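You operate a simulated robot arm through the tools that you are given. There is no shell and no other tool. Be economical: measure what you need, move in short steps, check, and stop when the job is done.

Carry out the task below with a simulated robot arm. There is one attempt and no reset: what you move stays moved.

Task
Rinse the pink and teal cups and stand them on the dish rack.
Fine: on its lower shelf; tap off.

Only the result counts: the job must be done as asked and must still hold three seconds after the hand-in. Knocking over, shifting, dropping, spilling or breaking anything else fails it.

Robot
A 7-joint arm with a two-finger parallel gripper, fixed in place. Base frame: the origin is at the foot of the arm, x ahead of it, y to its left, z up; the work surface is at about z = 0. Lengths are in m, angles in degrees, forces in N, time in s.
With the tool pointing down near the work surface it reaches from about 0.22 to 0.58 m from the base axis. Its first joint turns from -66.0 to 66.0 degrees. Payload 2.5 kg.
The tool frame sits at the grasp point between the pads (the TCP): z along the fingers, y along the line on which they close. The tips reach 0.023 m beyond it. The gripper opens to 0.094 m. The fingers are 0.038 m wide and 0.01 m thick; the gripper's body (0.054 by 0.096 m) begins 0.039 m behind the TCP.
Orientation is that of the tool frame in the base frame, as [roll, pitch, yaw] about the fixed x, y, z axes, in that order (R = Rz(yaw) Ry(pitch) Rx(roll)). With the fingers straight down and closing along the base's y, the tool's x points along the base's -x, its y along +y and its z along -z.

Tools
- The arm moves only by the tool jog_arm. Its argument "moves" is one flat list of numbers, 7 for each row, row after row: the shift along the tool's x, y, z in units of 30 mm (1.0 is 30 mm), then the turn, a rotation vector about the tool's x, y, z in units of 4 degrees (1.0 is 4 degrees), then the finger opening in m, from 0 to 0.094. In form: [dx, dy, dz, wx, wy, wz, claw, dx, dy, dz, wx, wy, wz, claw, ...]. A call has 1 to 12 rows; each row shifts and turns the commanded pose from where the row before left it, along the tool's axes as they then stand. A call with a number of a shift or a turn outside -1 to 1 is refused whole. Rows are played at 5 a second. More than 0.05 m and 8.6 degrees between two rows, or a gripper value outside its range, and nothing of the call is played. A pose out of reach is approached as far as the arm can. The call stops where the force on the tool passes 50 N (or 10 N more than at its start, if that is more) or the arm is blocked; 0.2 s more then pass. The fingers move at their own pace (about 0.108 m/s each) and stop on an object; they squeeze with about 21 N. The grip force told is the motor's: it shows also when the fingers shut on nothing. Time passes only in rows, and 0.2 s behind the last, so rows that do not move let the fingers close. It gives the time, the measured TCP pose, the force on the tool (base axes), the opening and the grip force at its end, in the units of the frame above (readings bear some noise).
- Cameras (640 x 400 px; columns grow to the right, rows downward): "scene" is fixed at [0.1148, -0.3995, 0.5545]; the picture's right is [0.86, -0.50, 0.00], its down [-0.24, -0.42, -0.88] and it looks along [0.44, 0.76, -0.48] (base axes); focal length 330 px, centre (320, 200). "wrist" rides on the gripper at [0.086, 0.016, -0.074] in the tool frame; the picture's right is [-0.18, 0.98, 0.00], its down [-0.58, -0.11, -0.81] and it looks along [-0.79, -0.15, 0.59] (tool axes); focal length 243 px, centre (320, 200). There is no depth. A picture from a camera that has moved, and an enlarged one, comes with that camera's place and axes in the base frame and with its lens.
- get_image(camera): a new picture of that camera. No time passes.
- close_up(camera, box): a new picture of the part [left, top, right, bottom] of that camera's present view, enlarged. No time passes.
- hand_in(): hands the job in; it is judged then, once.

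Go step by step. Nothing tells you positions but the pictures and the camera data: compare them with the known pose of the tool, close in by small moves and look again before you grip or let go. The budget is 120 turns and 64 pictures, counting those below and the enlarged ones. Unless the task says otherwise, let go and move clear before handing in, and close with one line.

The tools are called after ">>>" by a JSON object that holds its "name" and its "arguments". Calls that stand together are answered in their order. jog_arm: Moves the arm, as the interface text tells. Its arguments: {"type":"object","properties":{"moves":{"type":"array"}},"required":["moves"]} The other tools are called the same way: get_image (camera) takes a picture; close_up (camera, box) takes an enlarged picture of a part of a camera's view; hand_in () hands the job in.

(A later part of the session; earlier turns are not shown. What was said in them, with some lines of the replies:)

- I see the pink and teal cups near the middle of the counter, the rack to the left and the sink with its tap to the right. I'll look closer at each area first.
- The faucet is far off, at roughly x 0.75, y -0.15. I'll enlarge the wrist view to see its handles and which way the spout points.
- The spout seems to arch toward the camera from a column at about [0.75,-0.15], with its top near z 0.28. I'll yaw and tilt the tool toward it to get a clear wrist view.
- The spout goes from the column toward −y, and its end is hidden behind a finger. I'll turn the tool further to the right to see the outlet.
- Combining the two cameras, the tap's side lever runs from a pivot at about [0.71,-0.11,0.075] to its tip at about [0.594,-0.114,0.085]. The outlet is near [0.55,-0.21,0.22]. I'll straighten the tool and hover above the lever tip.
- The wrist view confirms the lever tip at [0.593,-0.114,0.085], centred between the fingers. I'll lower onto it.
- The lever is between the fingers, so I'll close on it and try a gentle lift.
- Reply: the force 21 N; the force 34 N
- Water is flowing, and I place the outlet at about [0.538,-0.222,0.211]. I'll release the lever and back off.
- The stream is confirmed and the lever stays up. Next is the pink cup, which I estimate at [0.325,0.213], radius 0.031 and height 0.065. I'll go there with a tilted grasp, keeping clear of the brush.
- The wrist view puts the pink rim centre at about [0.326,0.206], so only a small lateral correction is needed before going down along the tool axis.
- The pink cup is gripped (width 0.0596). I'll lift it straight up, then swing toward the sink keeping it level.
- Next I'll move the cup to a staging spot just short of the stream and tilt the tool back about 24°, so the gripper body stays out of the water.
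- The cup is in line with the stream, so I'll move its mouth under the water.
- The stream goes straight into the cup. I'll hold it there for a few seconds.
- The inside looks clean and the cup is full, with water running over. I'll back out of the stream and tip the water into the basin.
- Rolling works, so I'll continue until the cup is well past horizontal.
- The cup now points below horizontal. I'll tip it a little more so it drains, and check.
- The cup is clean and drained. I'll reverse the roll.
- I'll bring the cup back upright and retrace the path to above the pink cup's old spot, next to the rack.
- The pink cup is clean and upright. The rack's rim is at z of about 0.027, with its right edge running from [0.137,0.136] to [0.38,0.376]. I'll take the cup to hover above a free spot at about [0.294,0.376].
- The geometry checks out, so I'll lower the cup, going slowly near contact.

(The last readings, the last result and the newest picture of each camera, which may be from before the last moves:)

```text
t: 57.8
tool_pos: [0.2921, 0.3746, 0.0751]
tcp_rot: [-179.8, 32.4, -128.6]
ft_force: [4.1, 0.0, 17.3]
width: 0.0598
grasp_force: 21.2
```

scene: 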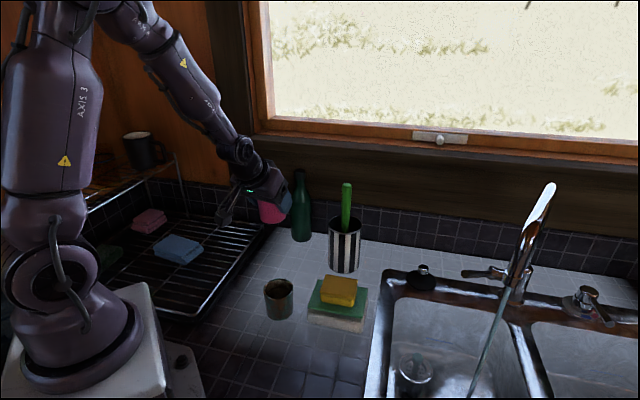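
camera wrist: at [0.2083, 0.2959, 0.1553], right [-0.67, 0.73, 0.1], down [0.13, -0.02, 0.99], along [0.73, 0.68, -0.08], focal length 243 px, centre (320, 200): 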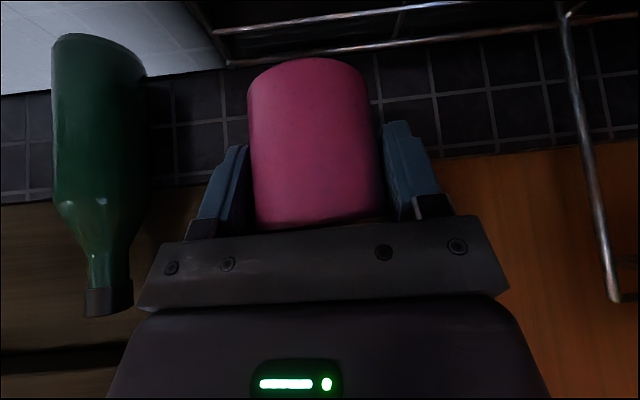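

There is contact at a TCP height of about 0.078, so I'll relieve the push, open slightly and retreat along the tool axis.

>>> {"name": "jog_arm", "arguments": {"moves": [-0.045, 0, -0.07, 0, 0, 0, 0, 0, 0, 0, 0, 0, 0, 0.078, 0, 0, 0, 0, 0, 0, 0.078, 0, 0, 0, 0, 0, 0, 0.078, 0, 0, -0.5, 0, 0, 0, 0.078, 0, 0, -1, 0, 0, 0, 0.078, 0, 0, -1, 0, 0, 0, 0.078, 0, 0, -1, 0, 0, 0, 0.078]}}

>>> {"name": "get_image", "arguments": {"camera": "wrist"}}

>>> {"name": "close_up", "arguments": {"camera": "scene", "box": [80, 110, 320, 330]}}

```text
t: 59.6
tool_pos: [0.2554, 0.3275, 0.1644]
tcp_rot: [180.0, 32.0, -128.4]
ft_force: [-0.2, -0.2, 0.0]
width: 0.078
grasp_force: 0.1
```

```text
26 pictures are left
camera wrist: at [0.1721, 0.2492, 0.1827], right [-0.67, 0.73, 0.1], down [0.13, -0.02, 0.99], along [0.73, 0.68, -0.08], focal length 243 px, centre (320, 200)
```

wrist: 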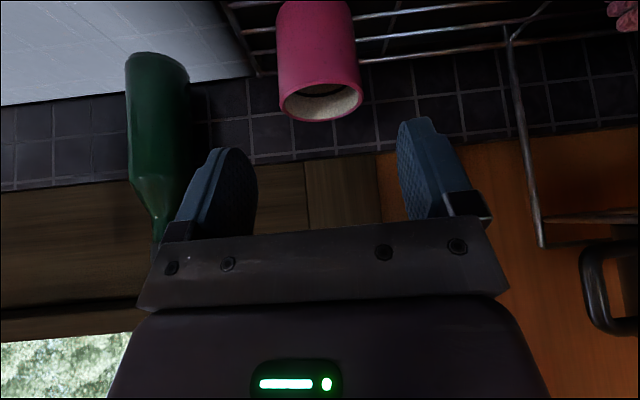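

```text
1.82 times, centred on (200, 220) of scene
camera zoom: at [0.1148, -0.3995, 0.5545], right [0.86, -0.5, 0.0], down [-0.24, -0.42, -0.88], along [0.44, 0.76, -0.48], focal length 601 px, centre (538, 164)
```

zoom: 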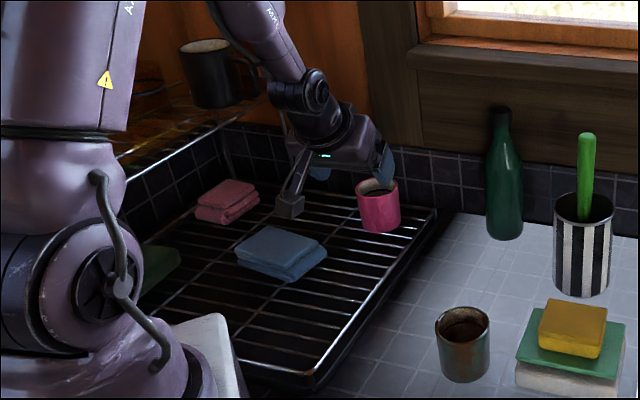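

The pink cup stands on the lower shelf. Now for the teal cup at about [0.297,0.089]: I'll rise, rotate and hover above it.

>>> {"name": "jog_arm", "arguments": {"moves": [-0.53, 0, -0.848, 0, 0, 0, 0.094, -0.53, 0, -0.848, 0, 0, 0, 0.094, -0.53, 0, -0.848, 0, 0, 0, 0.094, 0, 0, 0, 0.613, 0, 0.98, 0.094, 0, 0, 0, 0.613, 0, 0.98, 0.094, 0, 0, 0, 0.613, 0, 0.98, 0.094, 0, 0, 0, 0.613, 0, 0.98, 0.094, 0, 0, 0, 0.613, 0, 0.98, 0.094, 0, 0, 0, 0.613, 0, 0.98, 0.094, 0, 0, 0, 0.613, 0, 0.98, 0.094]}}

>>> {"name": "jog_arm", "arguments": {"moves": [0.33, -0.89, 0.2, 0, 0, 0, 0.094, 0.33, -0.89, 0.2, 0, 0, 0, 0.094, 0.33, -0.89, 0.2, 0, 0, 0, 0.094, 0.33, -0.89, 0.2, 0, 0, 0, 0.094, 0.33, -0.89, 0.2, 0, 0, 0, 0.094, 0.33, -0.89, 0.2, 0, 0, 0, 0.094, 0.33, -0.89, 0.2, 0, 0, 0, 0.094, 0.33, -0.89, 0.2, 0, 0, 0, 0.094, 0.33, -0.89, 0.2, 0, 0, 0, 0.094]}}

>>> {"name": "get_image", "arguments": {"camera": "wrist"}}

>>> {"name": "close_up", "arguments": {"camera": "scene", "box": [200, 180, 400, 350]}}

```text
t: 61.8
tool_pos: [0.2558, 0.3295, 0.2541]
tcp_rot: [-180.0, 32.0, -161.0]
ft_force: [0.5, -0.1, 0.2]
width: 0.0939
grasp_force: 0.0
```

```text
t: 63.8
tool_pos: [0.3018, 0.0904, 0.1606]
tcp_rot: [-180.0, 31.9, -160.8]
ft_force: [-0.6, -0.4, 0.0]
width: 0.0941
grasp_force: 0.0
out of reach, approached as far as the arm can: row 8, 9
```

```text
24 pictures are left
camera wrist: at [0.1896, 0.0681, 0.1784], right [-0.18, 0.98, 0.1], down [0.1, -0.08, 0.99], along [0.98, 0.18, -0.08], focal length 243 px, centre (320, 200)
```

wrist: 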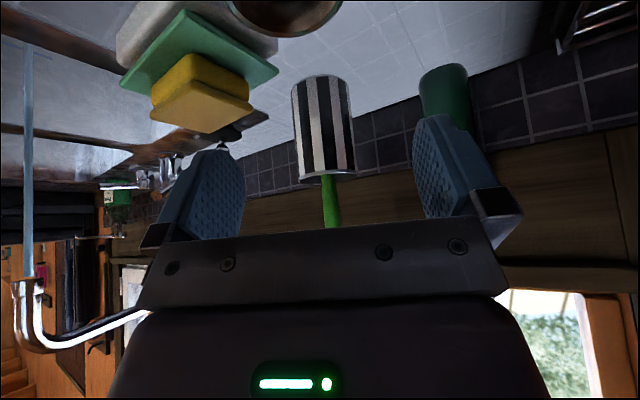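

```text
2.35 times, centred on (300, 265) of scene
camera zoom: at [0.1148, -0.3995, 0.5545], right [0.86, -0.5, 0.0], down [-0.24, -0.42, -0.88], along [0.44, 0.76, -0.48], focal length 777 px, centre (367, 47)
```

zoom: 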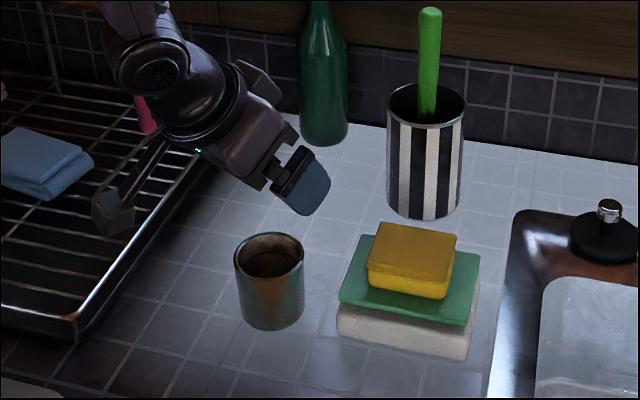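

The arm is at its inner reach limit here, and the sponge stack sits close on the right. I'll rise and come at the teal cup heading −50°, where both the reach and the finger clearance are better.

>>> {"name": "jog_arm", "arguments": {"moves": [-0.53, 0, -0.848, 0, 0, 0, 0.094, -0.53, 0, -0.848, 0, 0, 0, 0.094, 0, 0, 0, 0.613, 0, 0.98, 0.094, 0, 0, 0, 0.613, 0, 0.98, 0.094, 0, 0, 0, 0.613, 0, 0.98, 0.094, 0, 0, 0, 0.613, 0, 0.98, 0.094, 0, 0, 0, 0.613, 0, 0.98, 0.094, 0, 0, 0, 0.613, 0, 0.98, 0.094, 0, 0, 0, 0.613, 0, 0.98, 0.094]}}

>>> {"name": "jog_arm", "arguments": {"moves": [0, 0, 0, 0.613, 0, 0.98, 0.094, 0, 0, 0, 0.613, 0, 0.98, 0.094, 0, 0, 0, 0.613, 0, 0.98, 0.094, 0, 0, 0, 0.613, 0, 0.98, 0.094, 0, 0, 0, 0.613, 0, 0.98, 0.094, 0, 0, 0, 0.613, 0, 0.98, 0.094, 0, 0, 0, 0.613, 0, 0.98, 0.094, 0, 0, 0, 0.613, 0, 0.98, 0.094]}}

```text
t: 65.8
tool_pos: [0.3014, 0.0907, 0.2223]
tcp_rot: [-179.9, 32.0, 166.6]
ft_force: [0.2, -0.8, -0.5]
width: 0.0942
grasp_force: 0.1
```

```text
t: 67.6
tool_pos: [0.3013, 0.0895, 0.2226]
tcp_rot: [-180.0, 32.1, 129.8]
ft_force: [0.2, -0.3, -0.2]
width: 0.0939
grasp_force: 0.0
```

>>> {"name": "jog_arm", "arguments": {"moves": [0.775, -0.02, 0.345, 0, 0, 0, 0.094, 0.775, -0.02, 0.345, 0, 0, 0, 0.094, 0.775, -0.02, 0.345, 0, 0, 0, 0.094, 0.775, -0.02, 0.345, 0, 0, 0, 0.094]}}

>>> {"name": "get_image", "arguments": {"camera": "wrist"}}

```text
t: 68.6
tool_pos: [0.2642, 0.1316, 0.1373]
tcp_rot: [-180.0, 32.2, 129.7]
ft_force: [-0.2, 0.5, -0.4]
width: 0.0942
grasp_force: 0.0
```

```text
22 pictures are left
camera wrist: at [0.204, 0.2283, 0.1545], right [0.86, 0.51, 0.1], down [-0.04, -0.12, 0.99], along [0.52, -0.85, -0.08], focal length 243 px, centre (320, 200)
```

wrist: 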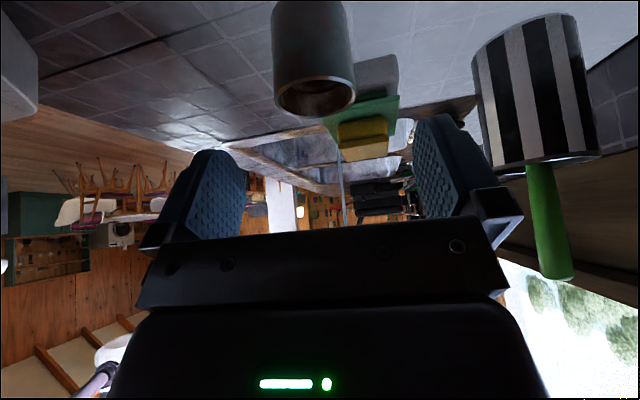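

The cup is nearly centred, so I'll descend along the tool axis with a small lateral correction and grip.

>>> {"name": "jog_arm", "arguments": {"moves": [0.09, -0.15, 0.57, 0, 0, 0, 0.094, 0, 0, 1, 0, 0, 0, 0.094, 0, 0, 0.6, 0, 0, 0, 0.094]}}

>>> {"name": "get_image", "arguments": {"camera": "wrist"}}

```text
t: 69.4
tool_pos: [0.2799, 0.1063, 0.0832]
tcp_rot: [-180.0, 31.9, 129.7]
ft_force: [-0.9, -0.3, -0.2]
width: 0.094
grasp_force: 0.1
```

```text
21 pictures are left
camera wrist: at [0.2206, 0.2025, 0.0988], right [0.86, 0.51, 0.1], down [-0.04, -0.12, 0.99], along [0.52, -0.85, -0.08], focal length 243 px, centre (320, 200)
```

wrist: 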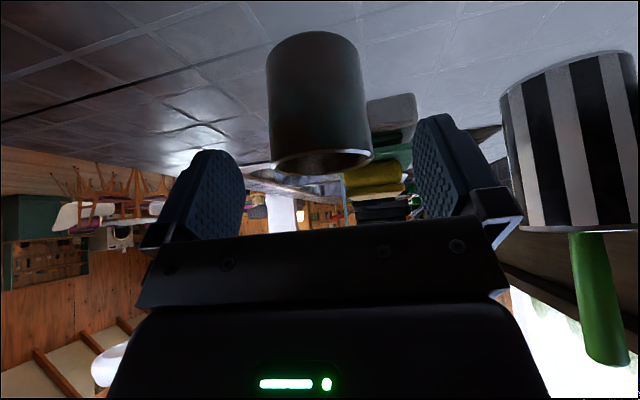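

>>> {"name": "jog_arm", "arguments": {"moves": [0, 0, 0.75, 0, 0, 0, 0.094, 0, 0, 0.65, 0, 0, 0, 0.094, 0, 0, 0, 0, 0, 0, 0.0, 0, 0, 0, 0, 0, 0, 0.0, 0, 0, 0, 0, 0, 0, 0.0]}}

>>> {"name": "get_image", "arguments": {"camera": "wrist"}}

```text
t: 70.6
tool_pos: [0.295, 0.0882, 0.0455]
tcp_rot: [-180.0, 32.0, 129.7]
ft_force: [0.6, 0.2, -0.5]
width: 0.0604
grasp_force: 20.6
```

```text
20 pictures are left
camera wrist: at [0.2347, 0.1841, 0.0623], right [0.86, 0.51, 0.1], down [-0.04, -0.12, 0.99], along [0.52, -0.85, -0.08], focal length 243 px, centre (320, 200)
```

wrist: 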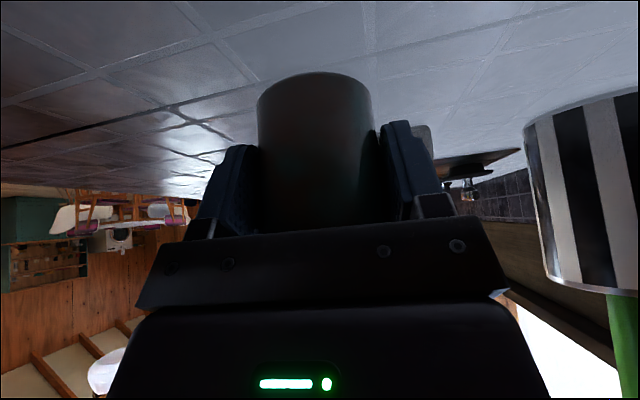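

The teal cup is gripped. I'll lift it and go to the sink staging pose as before.

>>> {"name": "jog_arm", "arguments": {"moves": [-0.5, 0, -0.8, 0, 0, 0, 0, -0.5, 0, -0.8, 0, 0, 0, 0, -0.5, 0, -0.8, 0, 0, 0, 0, -0.5, 0, -0.8, 0, 0, 0, 0, -0.5, 0, -0.8, 0, 0, 0, 0, -0.5, 0, -0.8, 0, 0, 0, 0]}}

>>> {"name": "jog_arm", "arguments": {"moves": [-0.805, -0.378, 0.503, 0, 0, 0, 0, -0.805, -0.378, 0.503, 0, 0, 0, 0, -0.805, -0.378, 0.503, 0, 0, 0, 0, -0.805, -0.378, 0.503, 0, 0, 0, 0, -0.805, -0.378, 0.503, 0, 0, 0, 0, -0.805, -0.378, 0.503, 0, 0, 0, 0, 0, 0, 0, -0.613, 0, -0.98, 0, 0, 0, 0, -0.613, 0, -0.98, 0, 0, 0, 0, -0.613, 0, -0.98, 0, 0, 0, 0, -0.613, 0, -0.98, 0, 0, 0, 0, -0.613, 0, -0.98, 0, 0, 0, 0, -0.613, 0, -0.98, 0]}}

>>> {"name": "get_image", "arguments": {"camera": "scene"}}

```text
t: 72.0
tool_pos: [0.2944, 0.0872, 0.2172]
tcp_rot: [-179.9, 32.1, 129.8]
ft_force: [-0.1, 0.4, -2.1]
width: 0.0604
grasp_force: 21.0
```

```text
t: 74.6
tool_pos: [0.3516, -0.0862, 0.2151]
tcp_rot: [-179.9, 32.1, 157.7]
ft_force: [-0.1, 0.7, -2.1]
width: 0.0604
grasp_force: 21.0
```

```text
19 pictures are left
```

scene: 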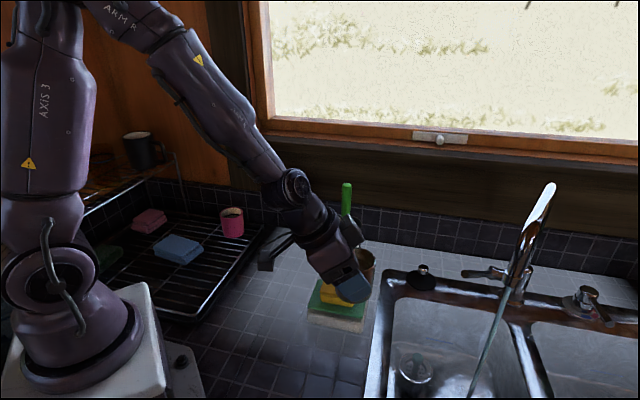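

>>> {"name": "jog_arm", "arguments": {"moves": [-0.44, -0.272, 0.842, 0, 0, 0, 0, -0.44, -0.272, 0.842, 0, 0, 0, 0, -0.44, -0.272, 0.842, 0, 0, 0, 0, -0.44, -0.272, 0.842, 0, 0, 0, 0, -0.44, -0.272, 0.842, 0, 0, 0, 0, -0.44, -0.272, 0.842, 0, 0, 0, 0, 0, 0, 0, 0, -1, 0, 0, 0, 0, 0, 0, -1, 0, 0, 0, 0, 0, 0, -1, 0, 0, 0, 0, 0, 0, -1, 0, 0, 0, 0, 0, 0, -1, 0, 0, 0, 0, 0, 0, -1, 0, 0]}}

>>> {"name": "jog_arm", "arguments": {"moves": [-0.397, -0.07, 0.757, 0, 0, 0, 0.0, -0.397, -0.07, 0.757, 0, 0, 0, 0.0, -0.397, -0.07, 0.757, 0, 0, 0, 0.0]}}

>>> {"name": "close_up", "arguments": {"camera": "scene", "box": [450, 250, 550, 350]}}

```text
t: 77.2
tool_pos: [0.4692, -0.1881, 0.1288]
tcp_rot: [-179.9, 56.1, 157.5]
ft_force: [0.5, -0.2, -1.1]
width: 0.0604
grasp_force: 21.3
```

```text
t: 78.0
tool_pos: [0.5389, -0.2236, 0.1212]
tcp_rot: [180.0, 56.0, 157.5]
ft_force: [0.6, 0.2, -2.5]
width: 0.0604
grasp_force: 20.8
```

```text
4.00 times, centred on (500, 300) of scene
camera zoom: at [0.1148, -0.3995, 0.5545], right [0.86, -0.5, 0.0], down [-0.24, -0.42, -0.88], along [0.44, 0.76, -0.48], focal length 1322 px, centre (-400, -200)
```

zoom: 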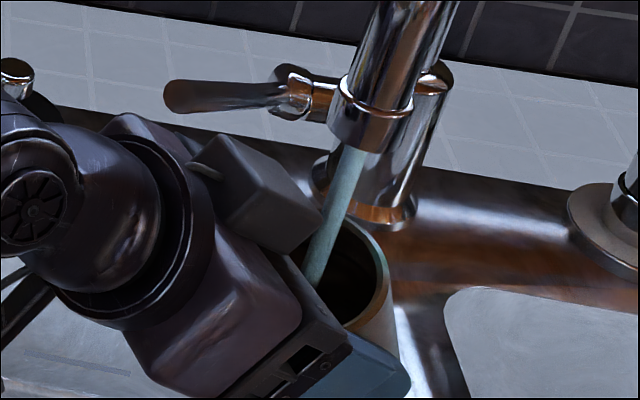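

The water enters the teal cup. I'll hold it there a little longer than the first.

>>> {"name": "jog_arm", "arguments": {"moves": [0, 0, 0, 0, 0, 0, 0, 0, 0, 0, 0, 0, 0, 0, 0, 0, 0, 0, 0, 0, 0, 0, 0, 0, 0, 0, 0, 0, 0, 0, 0, 0, 0, 0, 0, 0, 0, 0, 0, 0, 0, 0, 0, 0, 0, 0, 0, 0, 0, 0, 0, 0, 0, 0, 0, 0, 0, 0, 0, 0, 0, 0, 0, 0, 0, 0, 0, 0, 0, 0, 0, 0, 0, 0, 0, 0, 0, 0, 0, 0, 0, 0, 0, 0]}}

>>> {"name": "close_up", "arguments": {"camera": "scene", "box": [450, 250, 550, 350]}}

```text
t: 80.6
tool_pos: [0.5382, -0.2231, 0.1207]
tcp_rot: [180.0, 56.0, 157.5]
ft_force: [-0.3, -0.2, -3.1]
width: 0.0606
grasp_force: 21.3
```

```text
4.00 times, centred on (500, 300) of scene
camera zoom: at [0.1148, -0.3995, 0.5545], right [0.86, -0.5, 0.0], down [-0.24, -0.42, -0.88], along [0.44, 0.76, -0.48], focal length 1322 px, centre (-400, -200)
```

zoom: 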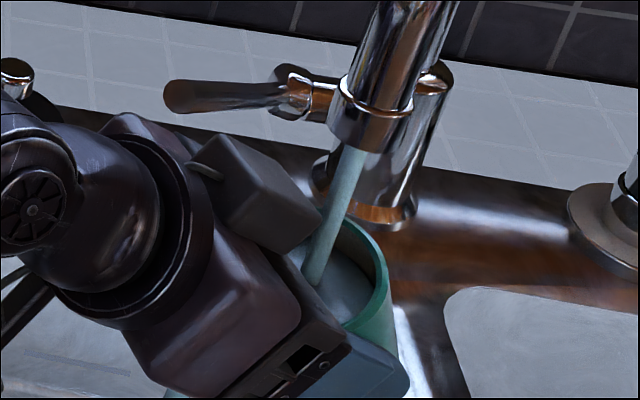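

The teal cup is clean and full. I'll back off and tip it out the same way as the pink one.

>>> {"name": "jog_arm", "arguments": {"moves": [0.31, 0, -0.66, 0, 0, 0, 0, 0.31, 0, -0.66, 0, 0, 0, 0, 0.31, 0, -0.66, 0, 0, 0, 0, 0, 0, 0, 0, -1, 0, 0, 0, 0, 0, 0, -1, 0, 0, 0, 0, 0, 0, -1, 0, 0, 0, 0, 0, 0, -1, 0, 0]}}

>>> {"name": "jog_arm", "arguments": {"moves": [0, 0, 0, 0, 0, 1, 0, 0, 0, 0, 0, 0, 1, 0, 0, 0, 0, 0, 0, 1, 0, 0, 0, 0, 0, 0, 1, 0, 0, 0, 0, 0, 0, 1, 0, 0, 0, 0, 0, 0, 1, 0, 0, 0, 0, 0, 0, 1, 0, 0, 0, 0, 0, 0, 1, 0, 0, 0, 0, 0, 0, 1, 0, 0, 0, 0, 0, 0, 1, 0, 0, 0, 0, 0, 0, 1, 0, 0, 0, 0, 0, 0, 1, 0]}}

>>> {"name": "jog_arm", "arguments": {"moves": [0, 0, 0, 0, 0, 1, 0, 0, 0, 0, 0, 0, 1, 0, 0, 0, 0, 0, 0, 1, 0, 0, 0, 0, 0, 0, 1, 0, 0, 0, 0, 0, 0, 1, 0, 0, 0, 0, 0, 0, 1, 0, 0, 0, 0, 0, 0, 1, 0, 0, 0, 0, 0, 0, 1, 0, 0, 0, 0, 0, 0, 1, 0, 0, 0, 0, 0, 0, 1, 0, 0, 0, 0, 0, 0, 1, 0, 0, 0, 0, 0, 0, 1, 0]}}

>>> {"name": "jog_arm", "arguments": {"moves": [0, 0, 0, 0, 0, 1, 0, 0, 0, 0, 0, 0, 1, 0, 0, 0, 0, 0, 0, 1, 0, 0, 0, 0, 0, 0, 1, 0, 0, 0, 0, 0, 0, 1, 0, 0, 0, 0, 0, 0, 1, 0, 0, 0, 0, 0, 0, 1, 0, 0, 0, 0, 0, 0, 1, 0, 0, 0, 0, 0, 0, 1, 0, 0, 0, 0, 0, 0, 1, 0, 0, 0, 0, 0, 0, 1, 0, 0, 0, 0, 0, 0, 1, 0]}}

>>> {"name": "jog_arm", "arguments": {"moves": [0, 0, 0, -0.588, 0.809, 0, 0, 0, 0, 0, -0.588, 0.809, 0, 0, 0, 0, 0, -0.588, 0.809, 0, 0, 0, 0, 0, 0, 0, 0, 0, 0, 0, 0, 0, 0, 0, 0, 0, 0, 0, 0, 0, 0, 0]}}

>>> {"name": "close_up", "arguments": {"camera": "scene", "box": [340, 220, 560, 400]}}

```text
t: 82.2
tool_pos: [0.478, -0.1986, 0.132]
tcp_rot: [-179.9, 72.2, 157.6]
ft_force: [0.4, 0.7, -2.1]
width: 0.0608
grasp_force: 21.6
```

```text
t: 84.8
tool_pos: [0.4777, -0.1987, 0.1309]
tcp_rot: [113.6, 39.5, 83.0]
ft_force: [-0.4, 0.0, -1.0]
width: 0.0606
grasp_force: 21.3
```

```text
t: 87.4
tool_pos: [0.4778, -0.198, 0.1302]
tcp_rot: [108.0, -5.7, 65.6]
ft_force: [0.3, 0.0, -1.3]
width: 0.0603
grasp_force: 21.6
```

```text
t: 90.0
tool_pos: [0.4785, -0.1987, 0.1308]
tcp_rot: [119.1, -50.5, 44.5]
ft_force: [-0.8, -0.3, -1.0]
width: 0.0606
grasp_force: 21.0
```

```text
t: 91.4
tool_pos: [0.4773, -0.1988, 0.1319]
tcp_rot: [100.1, -53.6, 59.4]
ft_force: [0.6, 1.6, -1.7]
width: 0.0607
grasp_force: 20.9
```

```text
2.22 times, centred on (450, 310) of scene
camera zoom: at [0.1148, -0.3995, 0.5545], right [0.86, -0.5, 0.0], down [-0.24, -0.42, -0.88], along [0.44, 0.76, -0.48], focal length 734 px, centre (31, -44)
```

zoom: 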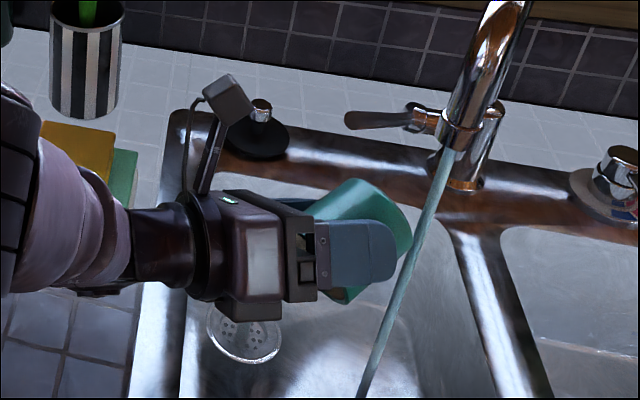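

It's drained. I'll reverse the roll and head back.

>>> {"name": "jog_arm", "arguments": {"moves": [0, 0, 0, 0.588, -0.809, 0, 0, 0, 0, 0, 0.588, -0.809, 0, 0, 0, 0, 0, 0.588, -0.809, 0, 0, 0, 0, 0, 0, 0, -1, 0, 0, 0, 0, 0, 0, -1, 0, 0, 0, 0, 0, 0, -1, 0, 0, 0, 0, 0, 0, -1, 0, 0, 0, 0, 0, 0, -1, 0, 0, 0, 0, 0, 0, -1, 0, 0, 0, 0, 0, 0, -1, 0, 0, 0, 0, 0, 0, -1, 0, 0, 0, 0, 0, 0, -1, 0]}}

>>> {"name": "jog_arm", "arguments": {"moves": [0, 0, 0, 0, 0, -1, 0, 0, 0, 0, 0, 0, -1, 0, 0, 0, 0, 0, 0, -1, 0, 0, 0, 0, 0, 0, -1, 0, 0, 0, 0, 0, 0, -1, 0, 0, 0, 0, 0, 0, -1, 0, 0, 0, 0, 0, 0, -1, 0, 0, 0, 0, 0, 0, -1, 0, 0, 0, 0, 0, 0, -1, 0, 0, 0, 0, 0, 0, -1, 0, 0, 0, 0, 0, 0, -1, 0, 0, 0, 0, 0, 0, -1, 0]}}

>>> {"name": "jog_arm", "arguments": {"moves": [0, 0, 0, 0, 0, -1, 0, 0, 0, 0, 0, 0, -1, 0, 0, 0, 0, 0, 0, -1, 0, 0, 0, 0, 0, 0, -1, 0, 0, 0, 0, 0, 0, -1, 0, 0, 0, 0, 0, 0, -1, 0, 0, 0, 0, 0, 0, -1, 0, 0, 0, 0, 0, 0, -1, 0, 0, 0, 0, 0, 0, -1, 0, 0, 0, 0, 0, 0, -1, 0, 0, 0, 0, 0, 0, -1, 0, 0, 0, 0, 0, 0, -1, 0]}}

>>> {"name": "jog_arm", "arguments": {"moves": [0, 0, 0, 0, 0, -1, 0, 0, 0, 0, 0, 0, -1, 0, 0, 0, 0, 0, 0, -1, 0, 0, 0, 0, 0, 1, 0, 0, 0, 0, 0, 0, 1, 0, 0, 0, 0, 0, 0, 1, 0, 0, 0, 0, 0, 0, 1, 0, 0]}}

>>> {"name": "jog_arm", "arguments": {"moves": [0, 0, 0, 0, 1, 0, 0, 0, 0, 0, 0, 1, 0, 0, 0, 0, 0, 0, 1, 0, 0, 0, 0, 0, 0, 1, 0, 0, 0, 0, 0, 0, 1, 0, 0, 0, 0, 0, 0, 1, 0, 0, 0.508, 0.307, -0.855, 0, 0, 0, 0, 0.508, 0.307, -0.855, 0, 0, 0, 0, 0.508, 0.307, -0.855, 0, 0, 0, 0, 0.508, 0.307, -0.855, 0, 0, 0, 0, 0.508, 0.307, -0.855, 0, 0, 0, 0, 0.508, 0.307, -0.855, 0, 0, 0, 0]}}

>>> {"name": "get_image", "arguments": {"camera": "scene"}}

```text
t: 94.0
tool_pos: [0.4781, -0.1976, 0.1308]
tcp_rot: [108.8, -17.1, 61.8]
ft_force: [1.3, 0.0, -1.4]
width: 0.0605
grasp_force: 21.0
```

```text
t: 96.6
tool_pos: [0.4768, -0.199, 0.1317]
tcp_rot: [110.6, 28.5, 77.6]
ft_force: [-0.1, -0.4, 0.0]
width: 0.0606
grasp_force: 20.7
```

```text
t: 99.2
tool_pos: [0.4788, -0.1986, 0.131]
tcp_rot: [147.5, 68.6, 123.3]
ft_force: [1.1, 1.3, -0.7]
width: 0.0605
grasp_force: 21.2
```

```text
t: 100.8
tool_pos: [0.4781, -0.1995, 0.1293]
tcp_rot: [179.9, 55.9, 157.6]
ft_force: [-0.1, -0.4, -1.4]
width: 0.0605
grasp_force: 21.0
```

```text
t: 103.4
tool_pos: [0.3516, -0.0876, 0.212]
tcp_rot: [-180.0, 32.0, 157.5]
ft_force: [0.0, -0.5, -1.0]
width: 0.0606
grasp_force: 21.0
```

```text
15 pictures are left
```

scene: 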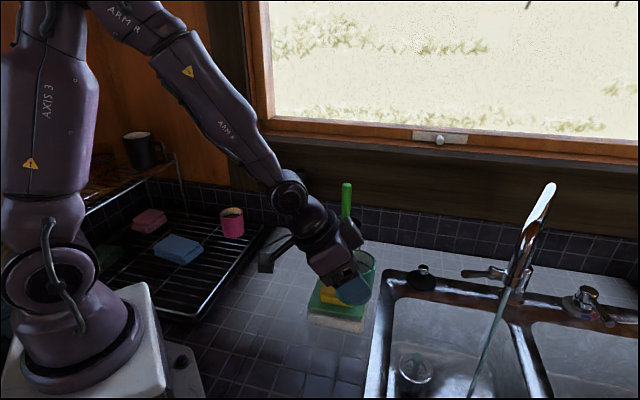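

The teal cup is clean and upright. I'll go back to the rack by the same route and hover above a free spot at about [0.237,0.298], in front of the pink cup.

>>> {"name": "jog_arm", "arguments": {"moves": [0, 0.8, 0, -0.613, 0, -0.98, 0.0, 0, 0.8, 0, -0.613, 0, -0.98, 0.0, 0, 0.8, 0, -0.613, 0, -0.98, 0.0, 0, 0.8, 0, -0.613, 0, -0.98, 0.0, 0, 0.8, 0, -0.613, 0, -0.98, 0.0, 0, 0.8, 0, -0.613, 0, -0.98, 0.0, 0, 0.8, 0, -0.613, 0, -0.98, 0.0, 0, 0.8, 0, -0.613, 0, -0.98, 0.0, 0, 0.8, 0, -0.613, 0, -0.98, 0.0, 0, 0.8, 0, -0.613, 0, -0.98, 0.0, 0, 0.8, 0, -0.613, 0, -0.98, 0.0, 0, 0.8, 0, -0.613, 0, -0.98, 0.0]}}

>>> {"name": "jog_arm", "arguments": {"moves": [0, 0, 0, -0.613, 0, -0.98, 0.0, 0, 0, 0, -0.613, 0, -0.98, 0.0, 0, 0, 0, -0.613, 0, -0.98, 0.0, 0, 0, 0, -0.613, 0, -0.98, 0.0, 0.137, 0.82, 0.4, 0, 0, 0, 0, 0.137, 0.82, 0.4, 0, 0, 0, 0, 0.137, 0.82, 0.4, 0, 0, 0, 0, 0.137, 0.82, 0.4, 0, 0, 0, 0, 0.137, 0.82, 0.4, 0, 0, 0, 0, 0.137, 0.82, 0.4, 0, 0, 0, 0]}}

>>> {"name": "get_image", "arguments": {"camera": "wrist"}}

>>> {"name": "close_up", "arguments": {"camera": "scene", "box": [80, 110, 320, 330]}}

```text
t: 106.0
tool_pos: [0.3382, 0.1907, 0.2136]
tcp_rot: [179.9, 32.1, -146.9]
ft_force: [0.4, -0.4, -1.6]
width: 0.0607
grasp_force: 20.3
```

```text
t: 108.2
tool_pos: [0.2315, 0.2953, 0.1386]
tcp_rot: [-180.0, 32.0, -128.4]
ft_force: [0.0, -0.7, -1.3]
width: 0.0602
grasp_force: 21.4
```

```text
14 pictures are left
camera wrist: at [0.15, 0.2165, 0.1553], right [-0.67, 0.73, 0.1], down [0.13, -0.02, 0.99], along [0.73, 0.68, -0.08], focal length 243 px, centre (320, 200)
```

wrist: 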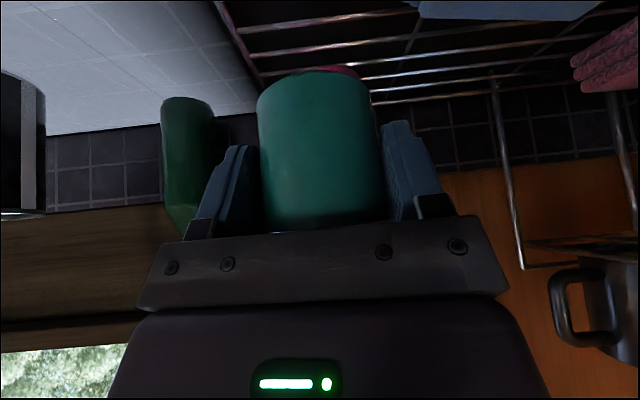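

```text
1.82 times, centred on (200, 220) of scene
camera zoom: at [0.1148, -0.3996, 0.5545], right [0.86, -0.5, 0.0], down [-0.24, -0.42, -0.88], along [0.44, 0.76, -0.48], focal length 601 px, centre (538, 164)
```

zoom: 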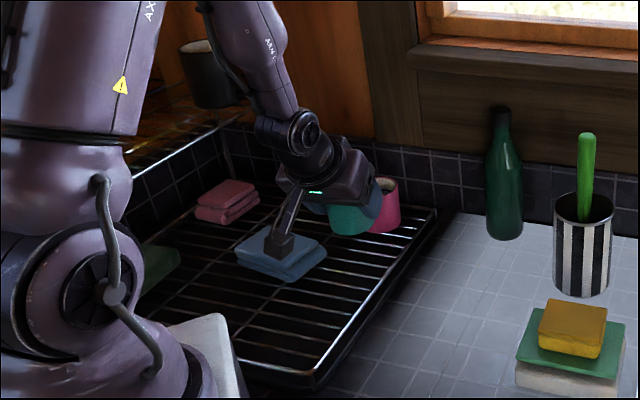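

I'll shift about 6 mm away from the blue cloth, then lower gently.

>>> {"name": "jog_arm", "arguments": {"moves": [0, -0.2, 0, 0, 0, 0, 0, 0.53, 0, 0.848, 0, 0, 0, 0, 0.45, 0, 0.72, 0, 0, 0, 0, 0.05, 0, 0.08, 0, 0, 0, 0]}}

>>> {"name": "close_up", "arguments": {"camera": "scene", "box": [120, 170, 280, 310]}}

```text
t: 109.2
tool_pos: [0.2379, 0.289, 0.0792]
tcp_rot: [180.0, 32.0, -128.5]
ft_force: [-0.1, 0.3, -1.0]
width: 0.0604
grasp_force: 21.0
```

```text
2.86 times, centred on (200, 240) of scene
camera zoom: at [0.1148, -0.3995, 0.5545], right [0.86, -0.5, 0.0], down [-0.24, -0.42, -0.88], along [0.44, 0.76, -0.48], focal length 944 px, centre (663, 86)
```

zoom: 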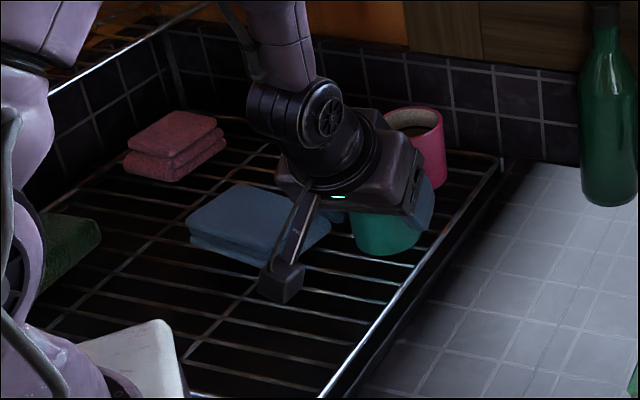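

>>> {"name": "jog_arm", "arguments": {"moves": [0.053, 0, 0.085, 0, 0, 0, 0]}}

>>> {"name": "jog_arm", "arguments": {"moves": [0.03, 0, 0.045, 0, 0, 0, 0]}}

```text
t: 109.6
tool_pos: [0.2378, 0.2907, 0.0773]
tcp_rot: [-180.0, 32.2, -128.5]
ft_force: [-2.6, -3.8, 11.6]
width: 0.0607
grasp_force: 21.6
```

```text
t: 110.0
tool_pos: [0.2383, 0.2901, 0.0768]
tcp_rot: [-179.9, 32.2, -128.5]
ft_force: [-0.9, -6.8, 16.7]
width: 0.0609
grasp_force: 20.7
```

There is contact, so I'll relieve it slightly, release and retreat.

>>> {"name": "jog_arm", "arguments": {"moves": [-0.03, 0, -0.045, 0, 0, 0, 0, 0, 0, 0, 0, 0, 0, 0.074, 0, 0, 0, 0, 0, 0, 0.074, 0, 0, 0, 0, 0, 0, 0.074, 0, 0, -0.5, 0, 0, 0, 0.074, 0, 0, -1, 0, 0, 0, 0.074, -0.2, 0, -1, 0, 0, 0, 0.074, -0.5, 0, -0.85, 0, 0, 0, 0.074]}}

>>> {"name": "close_up", "arguments": {"camera": "scene", "box": [120, 170, 280, 310]}}

```text
t: 111.8
tool_pos: [0.2178, 0.2609, 0.1731]
tcp_rot: [-180.0, 31.9, -128.5]
ft_force: [-0.1, 0.3, -0.5]
width: 0.0739
grasp_force: 0.0
```

```text
2.86 times, centred on (200, 240) of scene
camera zoom: at [0.1148, -0.3995, 0.5545], right [0.86, -0.5, 0.0], down [-0.24, -0.42, -0.88], along [0.44, 0.76, -0.48], focal length 944 px, centre (663, 86)
```

zoom: 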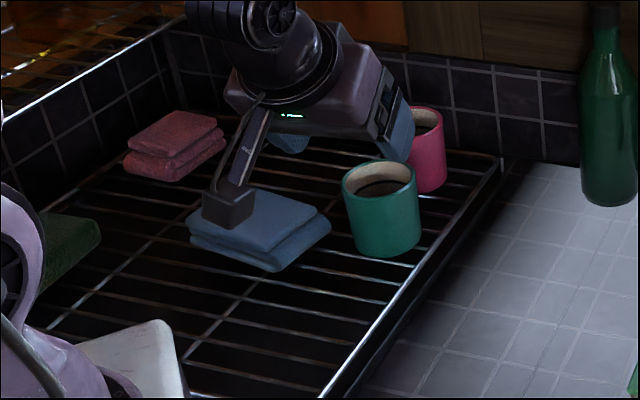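

Both cups stand on the rack. Now I'll return to the tap to shut it: up, rotate, and over to the sink.

>>> {"name": "jog_arm", "arguments": {"moves": [-0.53, 0, -0.848, 0, 0, 0, 0.06, -0.53, 0, -0.848, 0, 0, 0, 0.06, -0.53, 0, -0.848, 0, 0, 0, 0.06]}}

>>> {"name": "jog_arm", "arguments": {"moves": [0, 0, 0, 0.613, 0, 0.98, 0.06, 0, 0, 0, 0.613, 0, 0.98, 0.06, 0, 0, 0, 0.613, 0, 0.98, 0.06, 0, 0, 0, 0.613, 0, 0.98, 0.06, 0, 0, 0, 0.613, 0, 0.98, 0.06, 0, 0, 0, 0.613, 0, 0.98, 0.06, 0, 0, 0, 0.613, 0, 0.98, 0.06, 0, 0, 0, 0.613, 0, 0.98, 0.06, 0, 0, 0, 0.613, 0, 0.98, 0.06, 0, 0, 0, 0.613, 0, 0.98, 0.06, 0, 0, 0, 0.613, 0, 0.98, 0.06, 0, 0, 0, 0.613, 0, 0.98, 0.06]}}

>>> {"name": "jog_arm", "arguments": {"moves": [-0.535, -0.928, 0.261, 0, 0, 0, 0.06, -0.535, -0.928, 0.261, 0, 0, 0, 0.06, -0.535, -0.928, 0.261, 0, 0, 0, 0.06, -0.535, -0.928, 0.261, 0, 0, 0, 0.06, -0.535, -0.928, 0.261, 0, 0, 0, 0.06, -0.535, -0.928, 0.261, 0, 0, 0, 0.06, -0.535, -0.928, 0.261, 0, 0, 0, 0.06, -0.535, -0.928, 0.261, 0, 0, 0, 0.06, -0.535, -0.928, 0.261, 0, 0, 0, 0.06]}}

```text
t: 112.6
tool_pos: [0.2159, 0.262, 0.2631]
tcp_rot: [-180.0, 31.9, -128.4]
ft_force: [-0.4, 0.3, 0.3]
width: 0.06
grasp_force: 0.0
```

```text
t: 115.2
tool_pos: [0.2159, 0.2636, 0.2638]
tcp_rot: [180.0, 32.0, 176.0]
ft_force: [-0.1, -0.9, 0.0]
width: 0.0601
grasp_force: 0.0
```

```text
t: 117.2
tool_pos: [0.3569, 0.0038, 0.2786]
tcp_rot: [179.9, 32.2, 176.0]
ft_force: [0.9, -0.2, -0.8]
width: 0.06
grasp_force: 0.2
```

>>> {"name": "jog_arm", "arguments": {"moves": [-0.775, -0.56, 0.484, 0, 0, 0, 0.06, -0.775, -0.56, 0.484, 0, 0, 0, 0.06, -0.775, -0.56, 0.484, 0, 0, 0, 0.06, -0.775, -0.56, 0.484, 0, 0, 0, 0.06, -0.775, -0.56, 0.484, 0, 0, 0, 0.06, -0.775, -0.56, 0.484, 0, 0, 0, 0.06, 0, 0, 1, 0, 0, 0, 0.06, 0, 0, 1, 0, 0, 0, 0.06, 0, 0, 1, 0, 0, 0, 0.06]}}

>>> {"name": "get_image", "arguments": {"camera": "wrist"}}

```text
t: 119.2
tool_pos: [0.5642, -0.1135, 0.2036]
tcp_rot: [-180.0, 32.1, 176.0]
ft_force: [0.5, -0.1, -0.2]
width: 0.0601
grasp_force: 0.1
```

```text
10 pictures are left
camera wrist: at [0.4526, -0.0894, 0.2208], right [0.22, 0.97, 0.1], down [0.06, -0.11, 0.99], along [0.97, -0.22, -0.08], focal length 243 px, centre (320, 200)
```

wrist: 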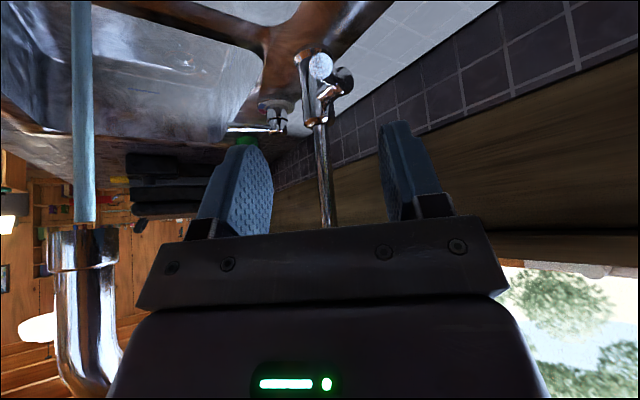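

The lever tip is at about [0.60,-0.114,0.123], in line with the gripper. I'll approach, grip it and lower it back to its original height of about 0.085.

>>> {"name": "jog_arm", "arguments": {"moves": [0, 0, 1, 0, 0, 0, 0.06, 0, 0, 1, 0, 0, 0, 0.06, 0, 0, 1, 0, 0, 0, 0.06, 0, 0, 0, 0, 0, 0, 0.0, 0, 0, 0, 0, 0, 0, 0.0, 0, 0, 0, 0, 0, 0, 0.0]}}

>>> {"name": "jog_arm", "arguments": {"moves": [0.18, 0, 0.288, 0, 0, 0, 0, 0.18, 0, 0.288, 0, 0, 0, 0, 0.18, 0, 0.288, 0, 0, 0, 0, 0.18, 0, 0.288, 0, 0, 0, 0]}}

>>> {"name": "close_up", "arguments": {"camera": "scene", "box": [400, 170, 640, 400]}}

```text
t: 120.6
tool_pos: [0.6111, -0.1155, 0.1256]
tcp_rot: [179.9, 32.1, 176.3]
ft_force: [7.2, 9.3, -3.9]
width: 0.0157
grasp_force: 45.2
```

```text
t: 121.6
tool_pos: [0.6118, -0.115, 0.0886]
tcp_rot: [180.0, 32.1, 176.3]
ft_force: [-30.7, 20.7, 31.2]
width: 0.0168
grasp_force: 45.1
```

```text
1.74 times, centred on (520, 285) of scene
camera zoom: at [0.1146, -0.3995, 0.5546], right [0.86, -0.5, 0.0], down [-0.24, -0.42, -0.88], along [0.44, 0.76, -0.48], focal length 575 px, centre (-28, 52)
```

zoom: 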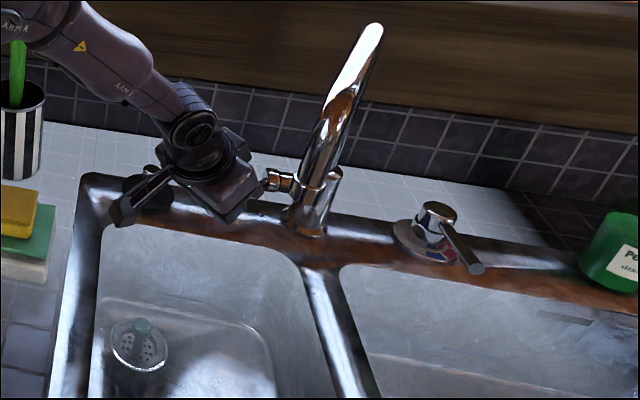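

The water has stopped. I'll release the lever, back away and check everything.

>>> {"name": "jog_arm", "arguments": {"moves": [0, 0, 0, 0, 0, 0, 0.05, 0, 0, 0, 0, 0, 0, 0.05, 0, 0, -1, 0, 0, 0, 0.05, 0, 0, -1, 0, 0, 0, 0.05, 0, 0, -1, 0, 0, 0, 0.05, 0, 0, -1, 0, 0, 0, 0.05, 0, 0, -1, 0, 0, 0, 0.05, 0, 0, -1, 0, 0, 0, 0.05]}}

>>> {"name": "get_image", "arguments": {"camera": "scene"}}

>>> {"name": "get_image", "arguments": {"camera": "wrist"}}

>>> {"name": "close_up", "arguments": {"camera": "scene", "box": [120, 170, 280, 310]}}

```text
t: 123.4
tool_pos: [0.5126, -0.1082, 0.2409]
tcp_rot: [179.9, 31.9, 175.9]
ft_force: [-0.5, 0.2, -0.4]
width: 0.0501
grasp_force: 0.1
```

```text
8 pictures are left
```

scene: 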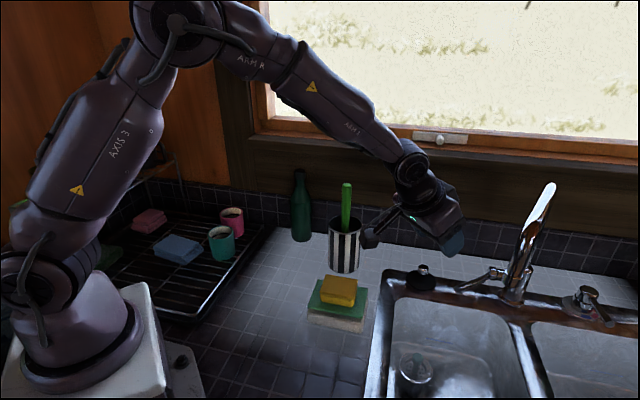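

```text
7 pictures are left
camera wrist: at [0.4017, -0.0852, 0.2582], right [0.22, 0.97, 0.1], down [0.06, -0.11, 0.99], along [0.97, -0.22, -0.08], focal length 243 px, centre (320, 200)
```

wrist: 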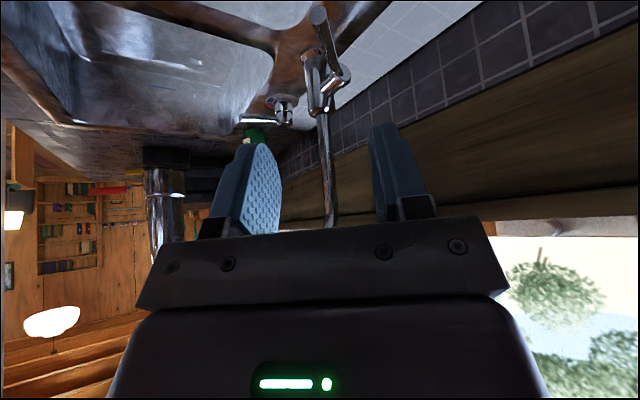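

```text
2.86 times, centred on (200, 240) of scene
camera zoom: at [0.1148, -0.3995, 0.5545], right [0.86, -0.5, 0.0], down [-0.24, -0.42, -0.88], along [0.44, 0.76, -0.48], focal length 944 px, centre (663, 86)
```

zoom: 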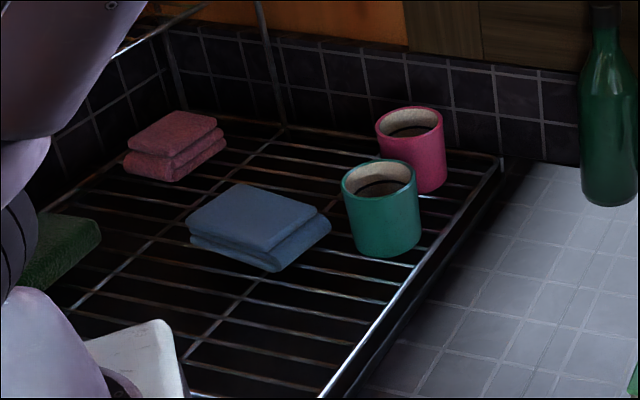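

>>> {"name": "close_up", "arguments": {"camera": "scene", "box": [440, 240, 560, 340]}}

```text
4.00 times, centred on (500, 290) of scene
camera zoom: at [0.1148, -0.3995, 0.5545], right [0.86, -0.5, 0.0], down [-0.24, -0.42, -0.88], along [0.44, 0.76, -0.48], focal length 1322 px, centre (-400, -160)
```

zoom: 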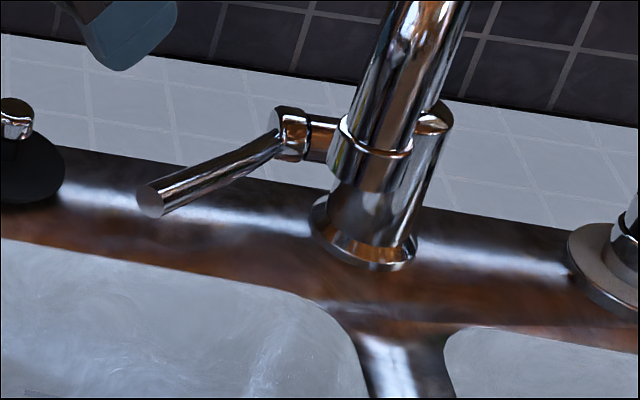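

The tap is fully off, both cups are clean and upright on the lower shelf, and the arm is clear. I'm handing in.

>>> {"name": "hand_in", "arguments": {}}

```text
The job is handed in.
```

I rinsed and emptied the pink and teal cups, stood both on the rack's lower shelf, and turned the tap off.
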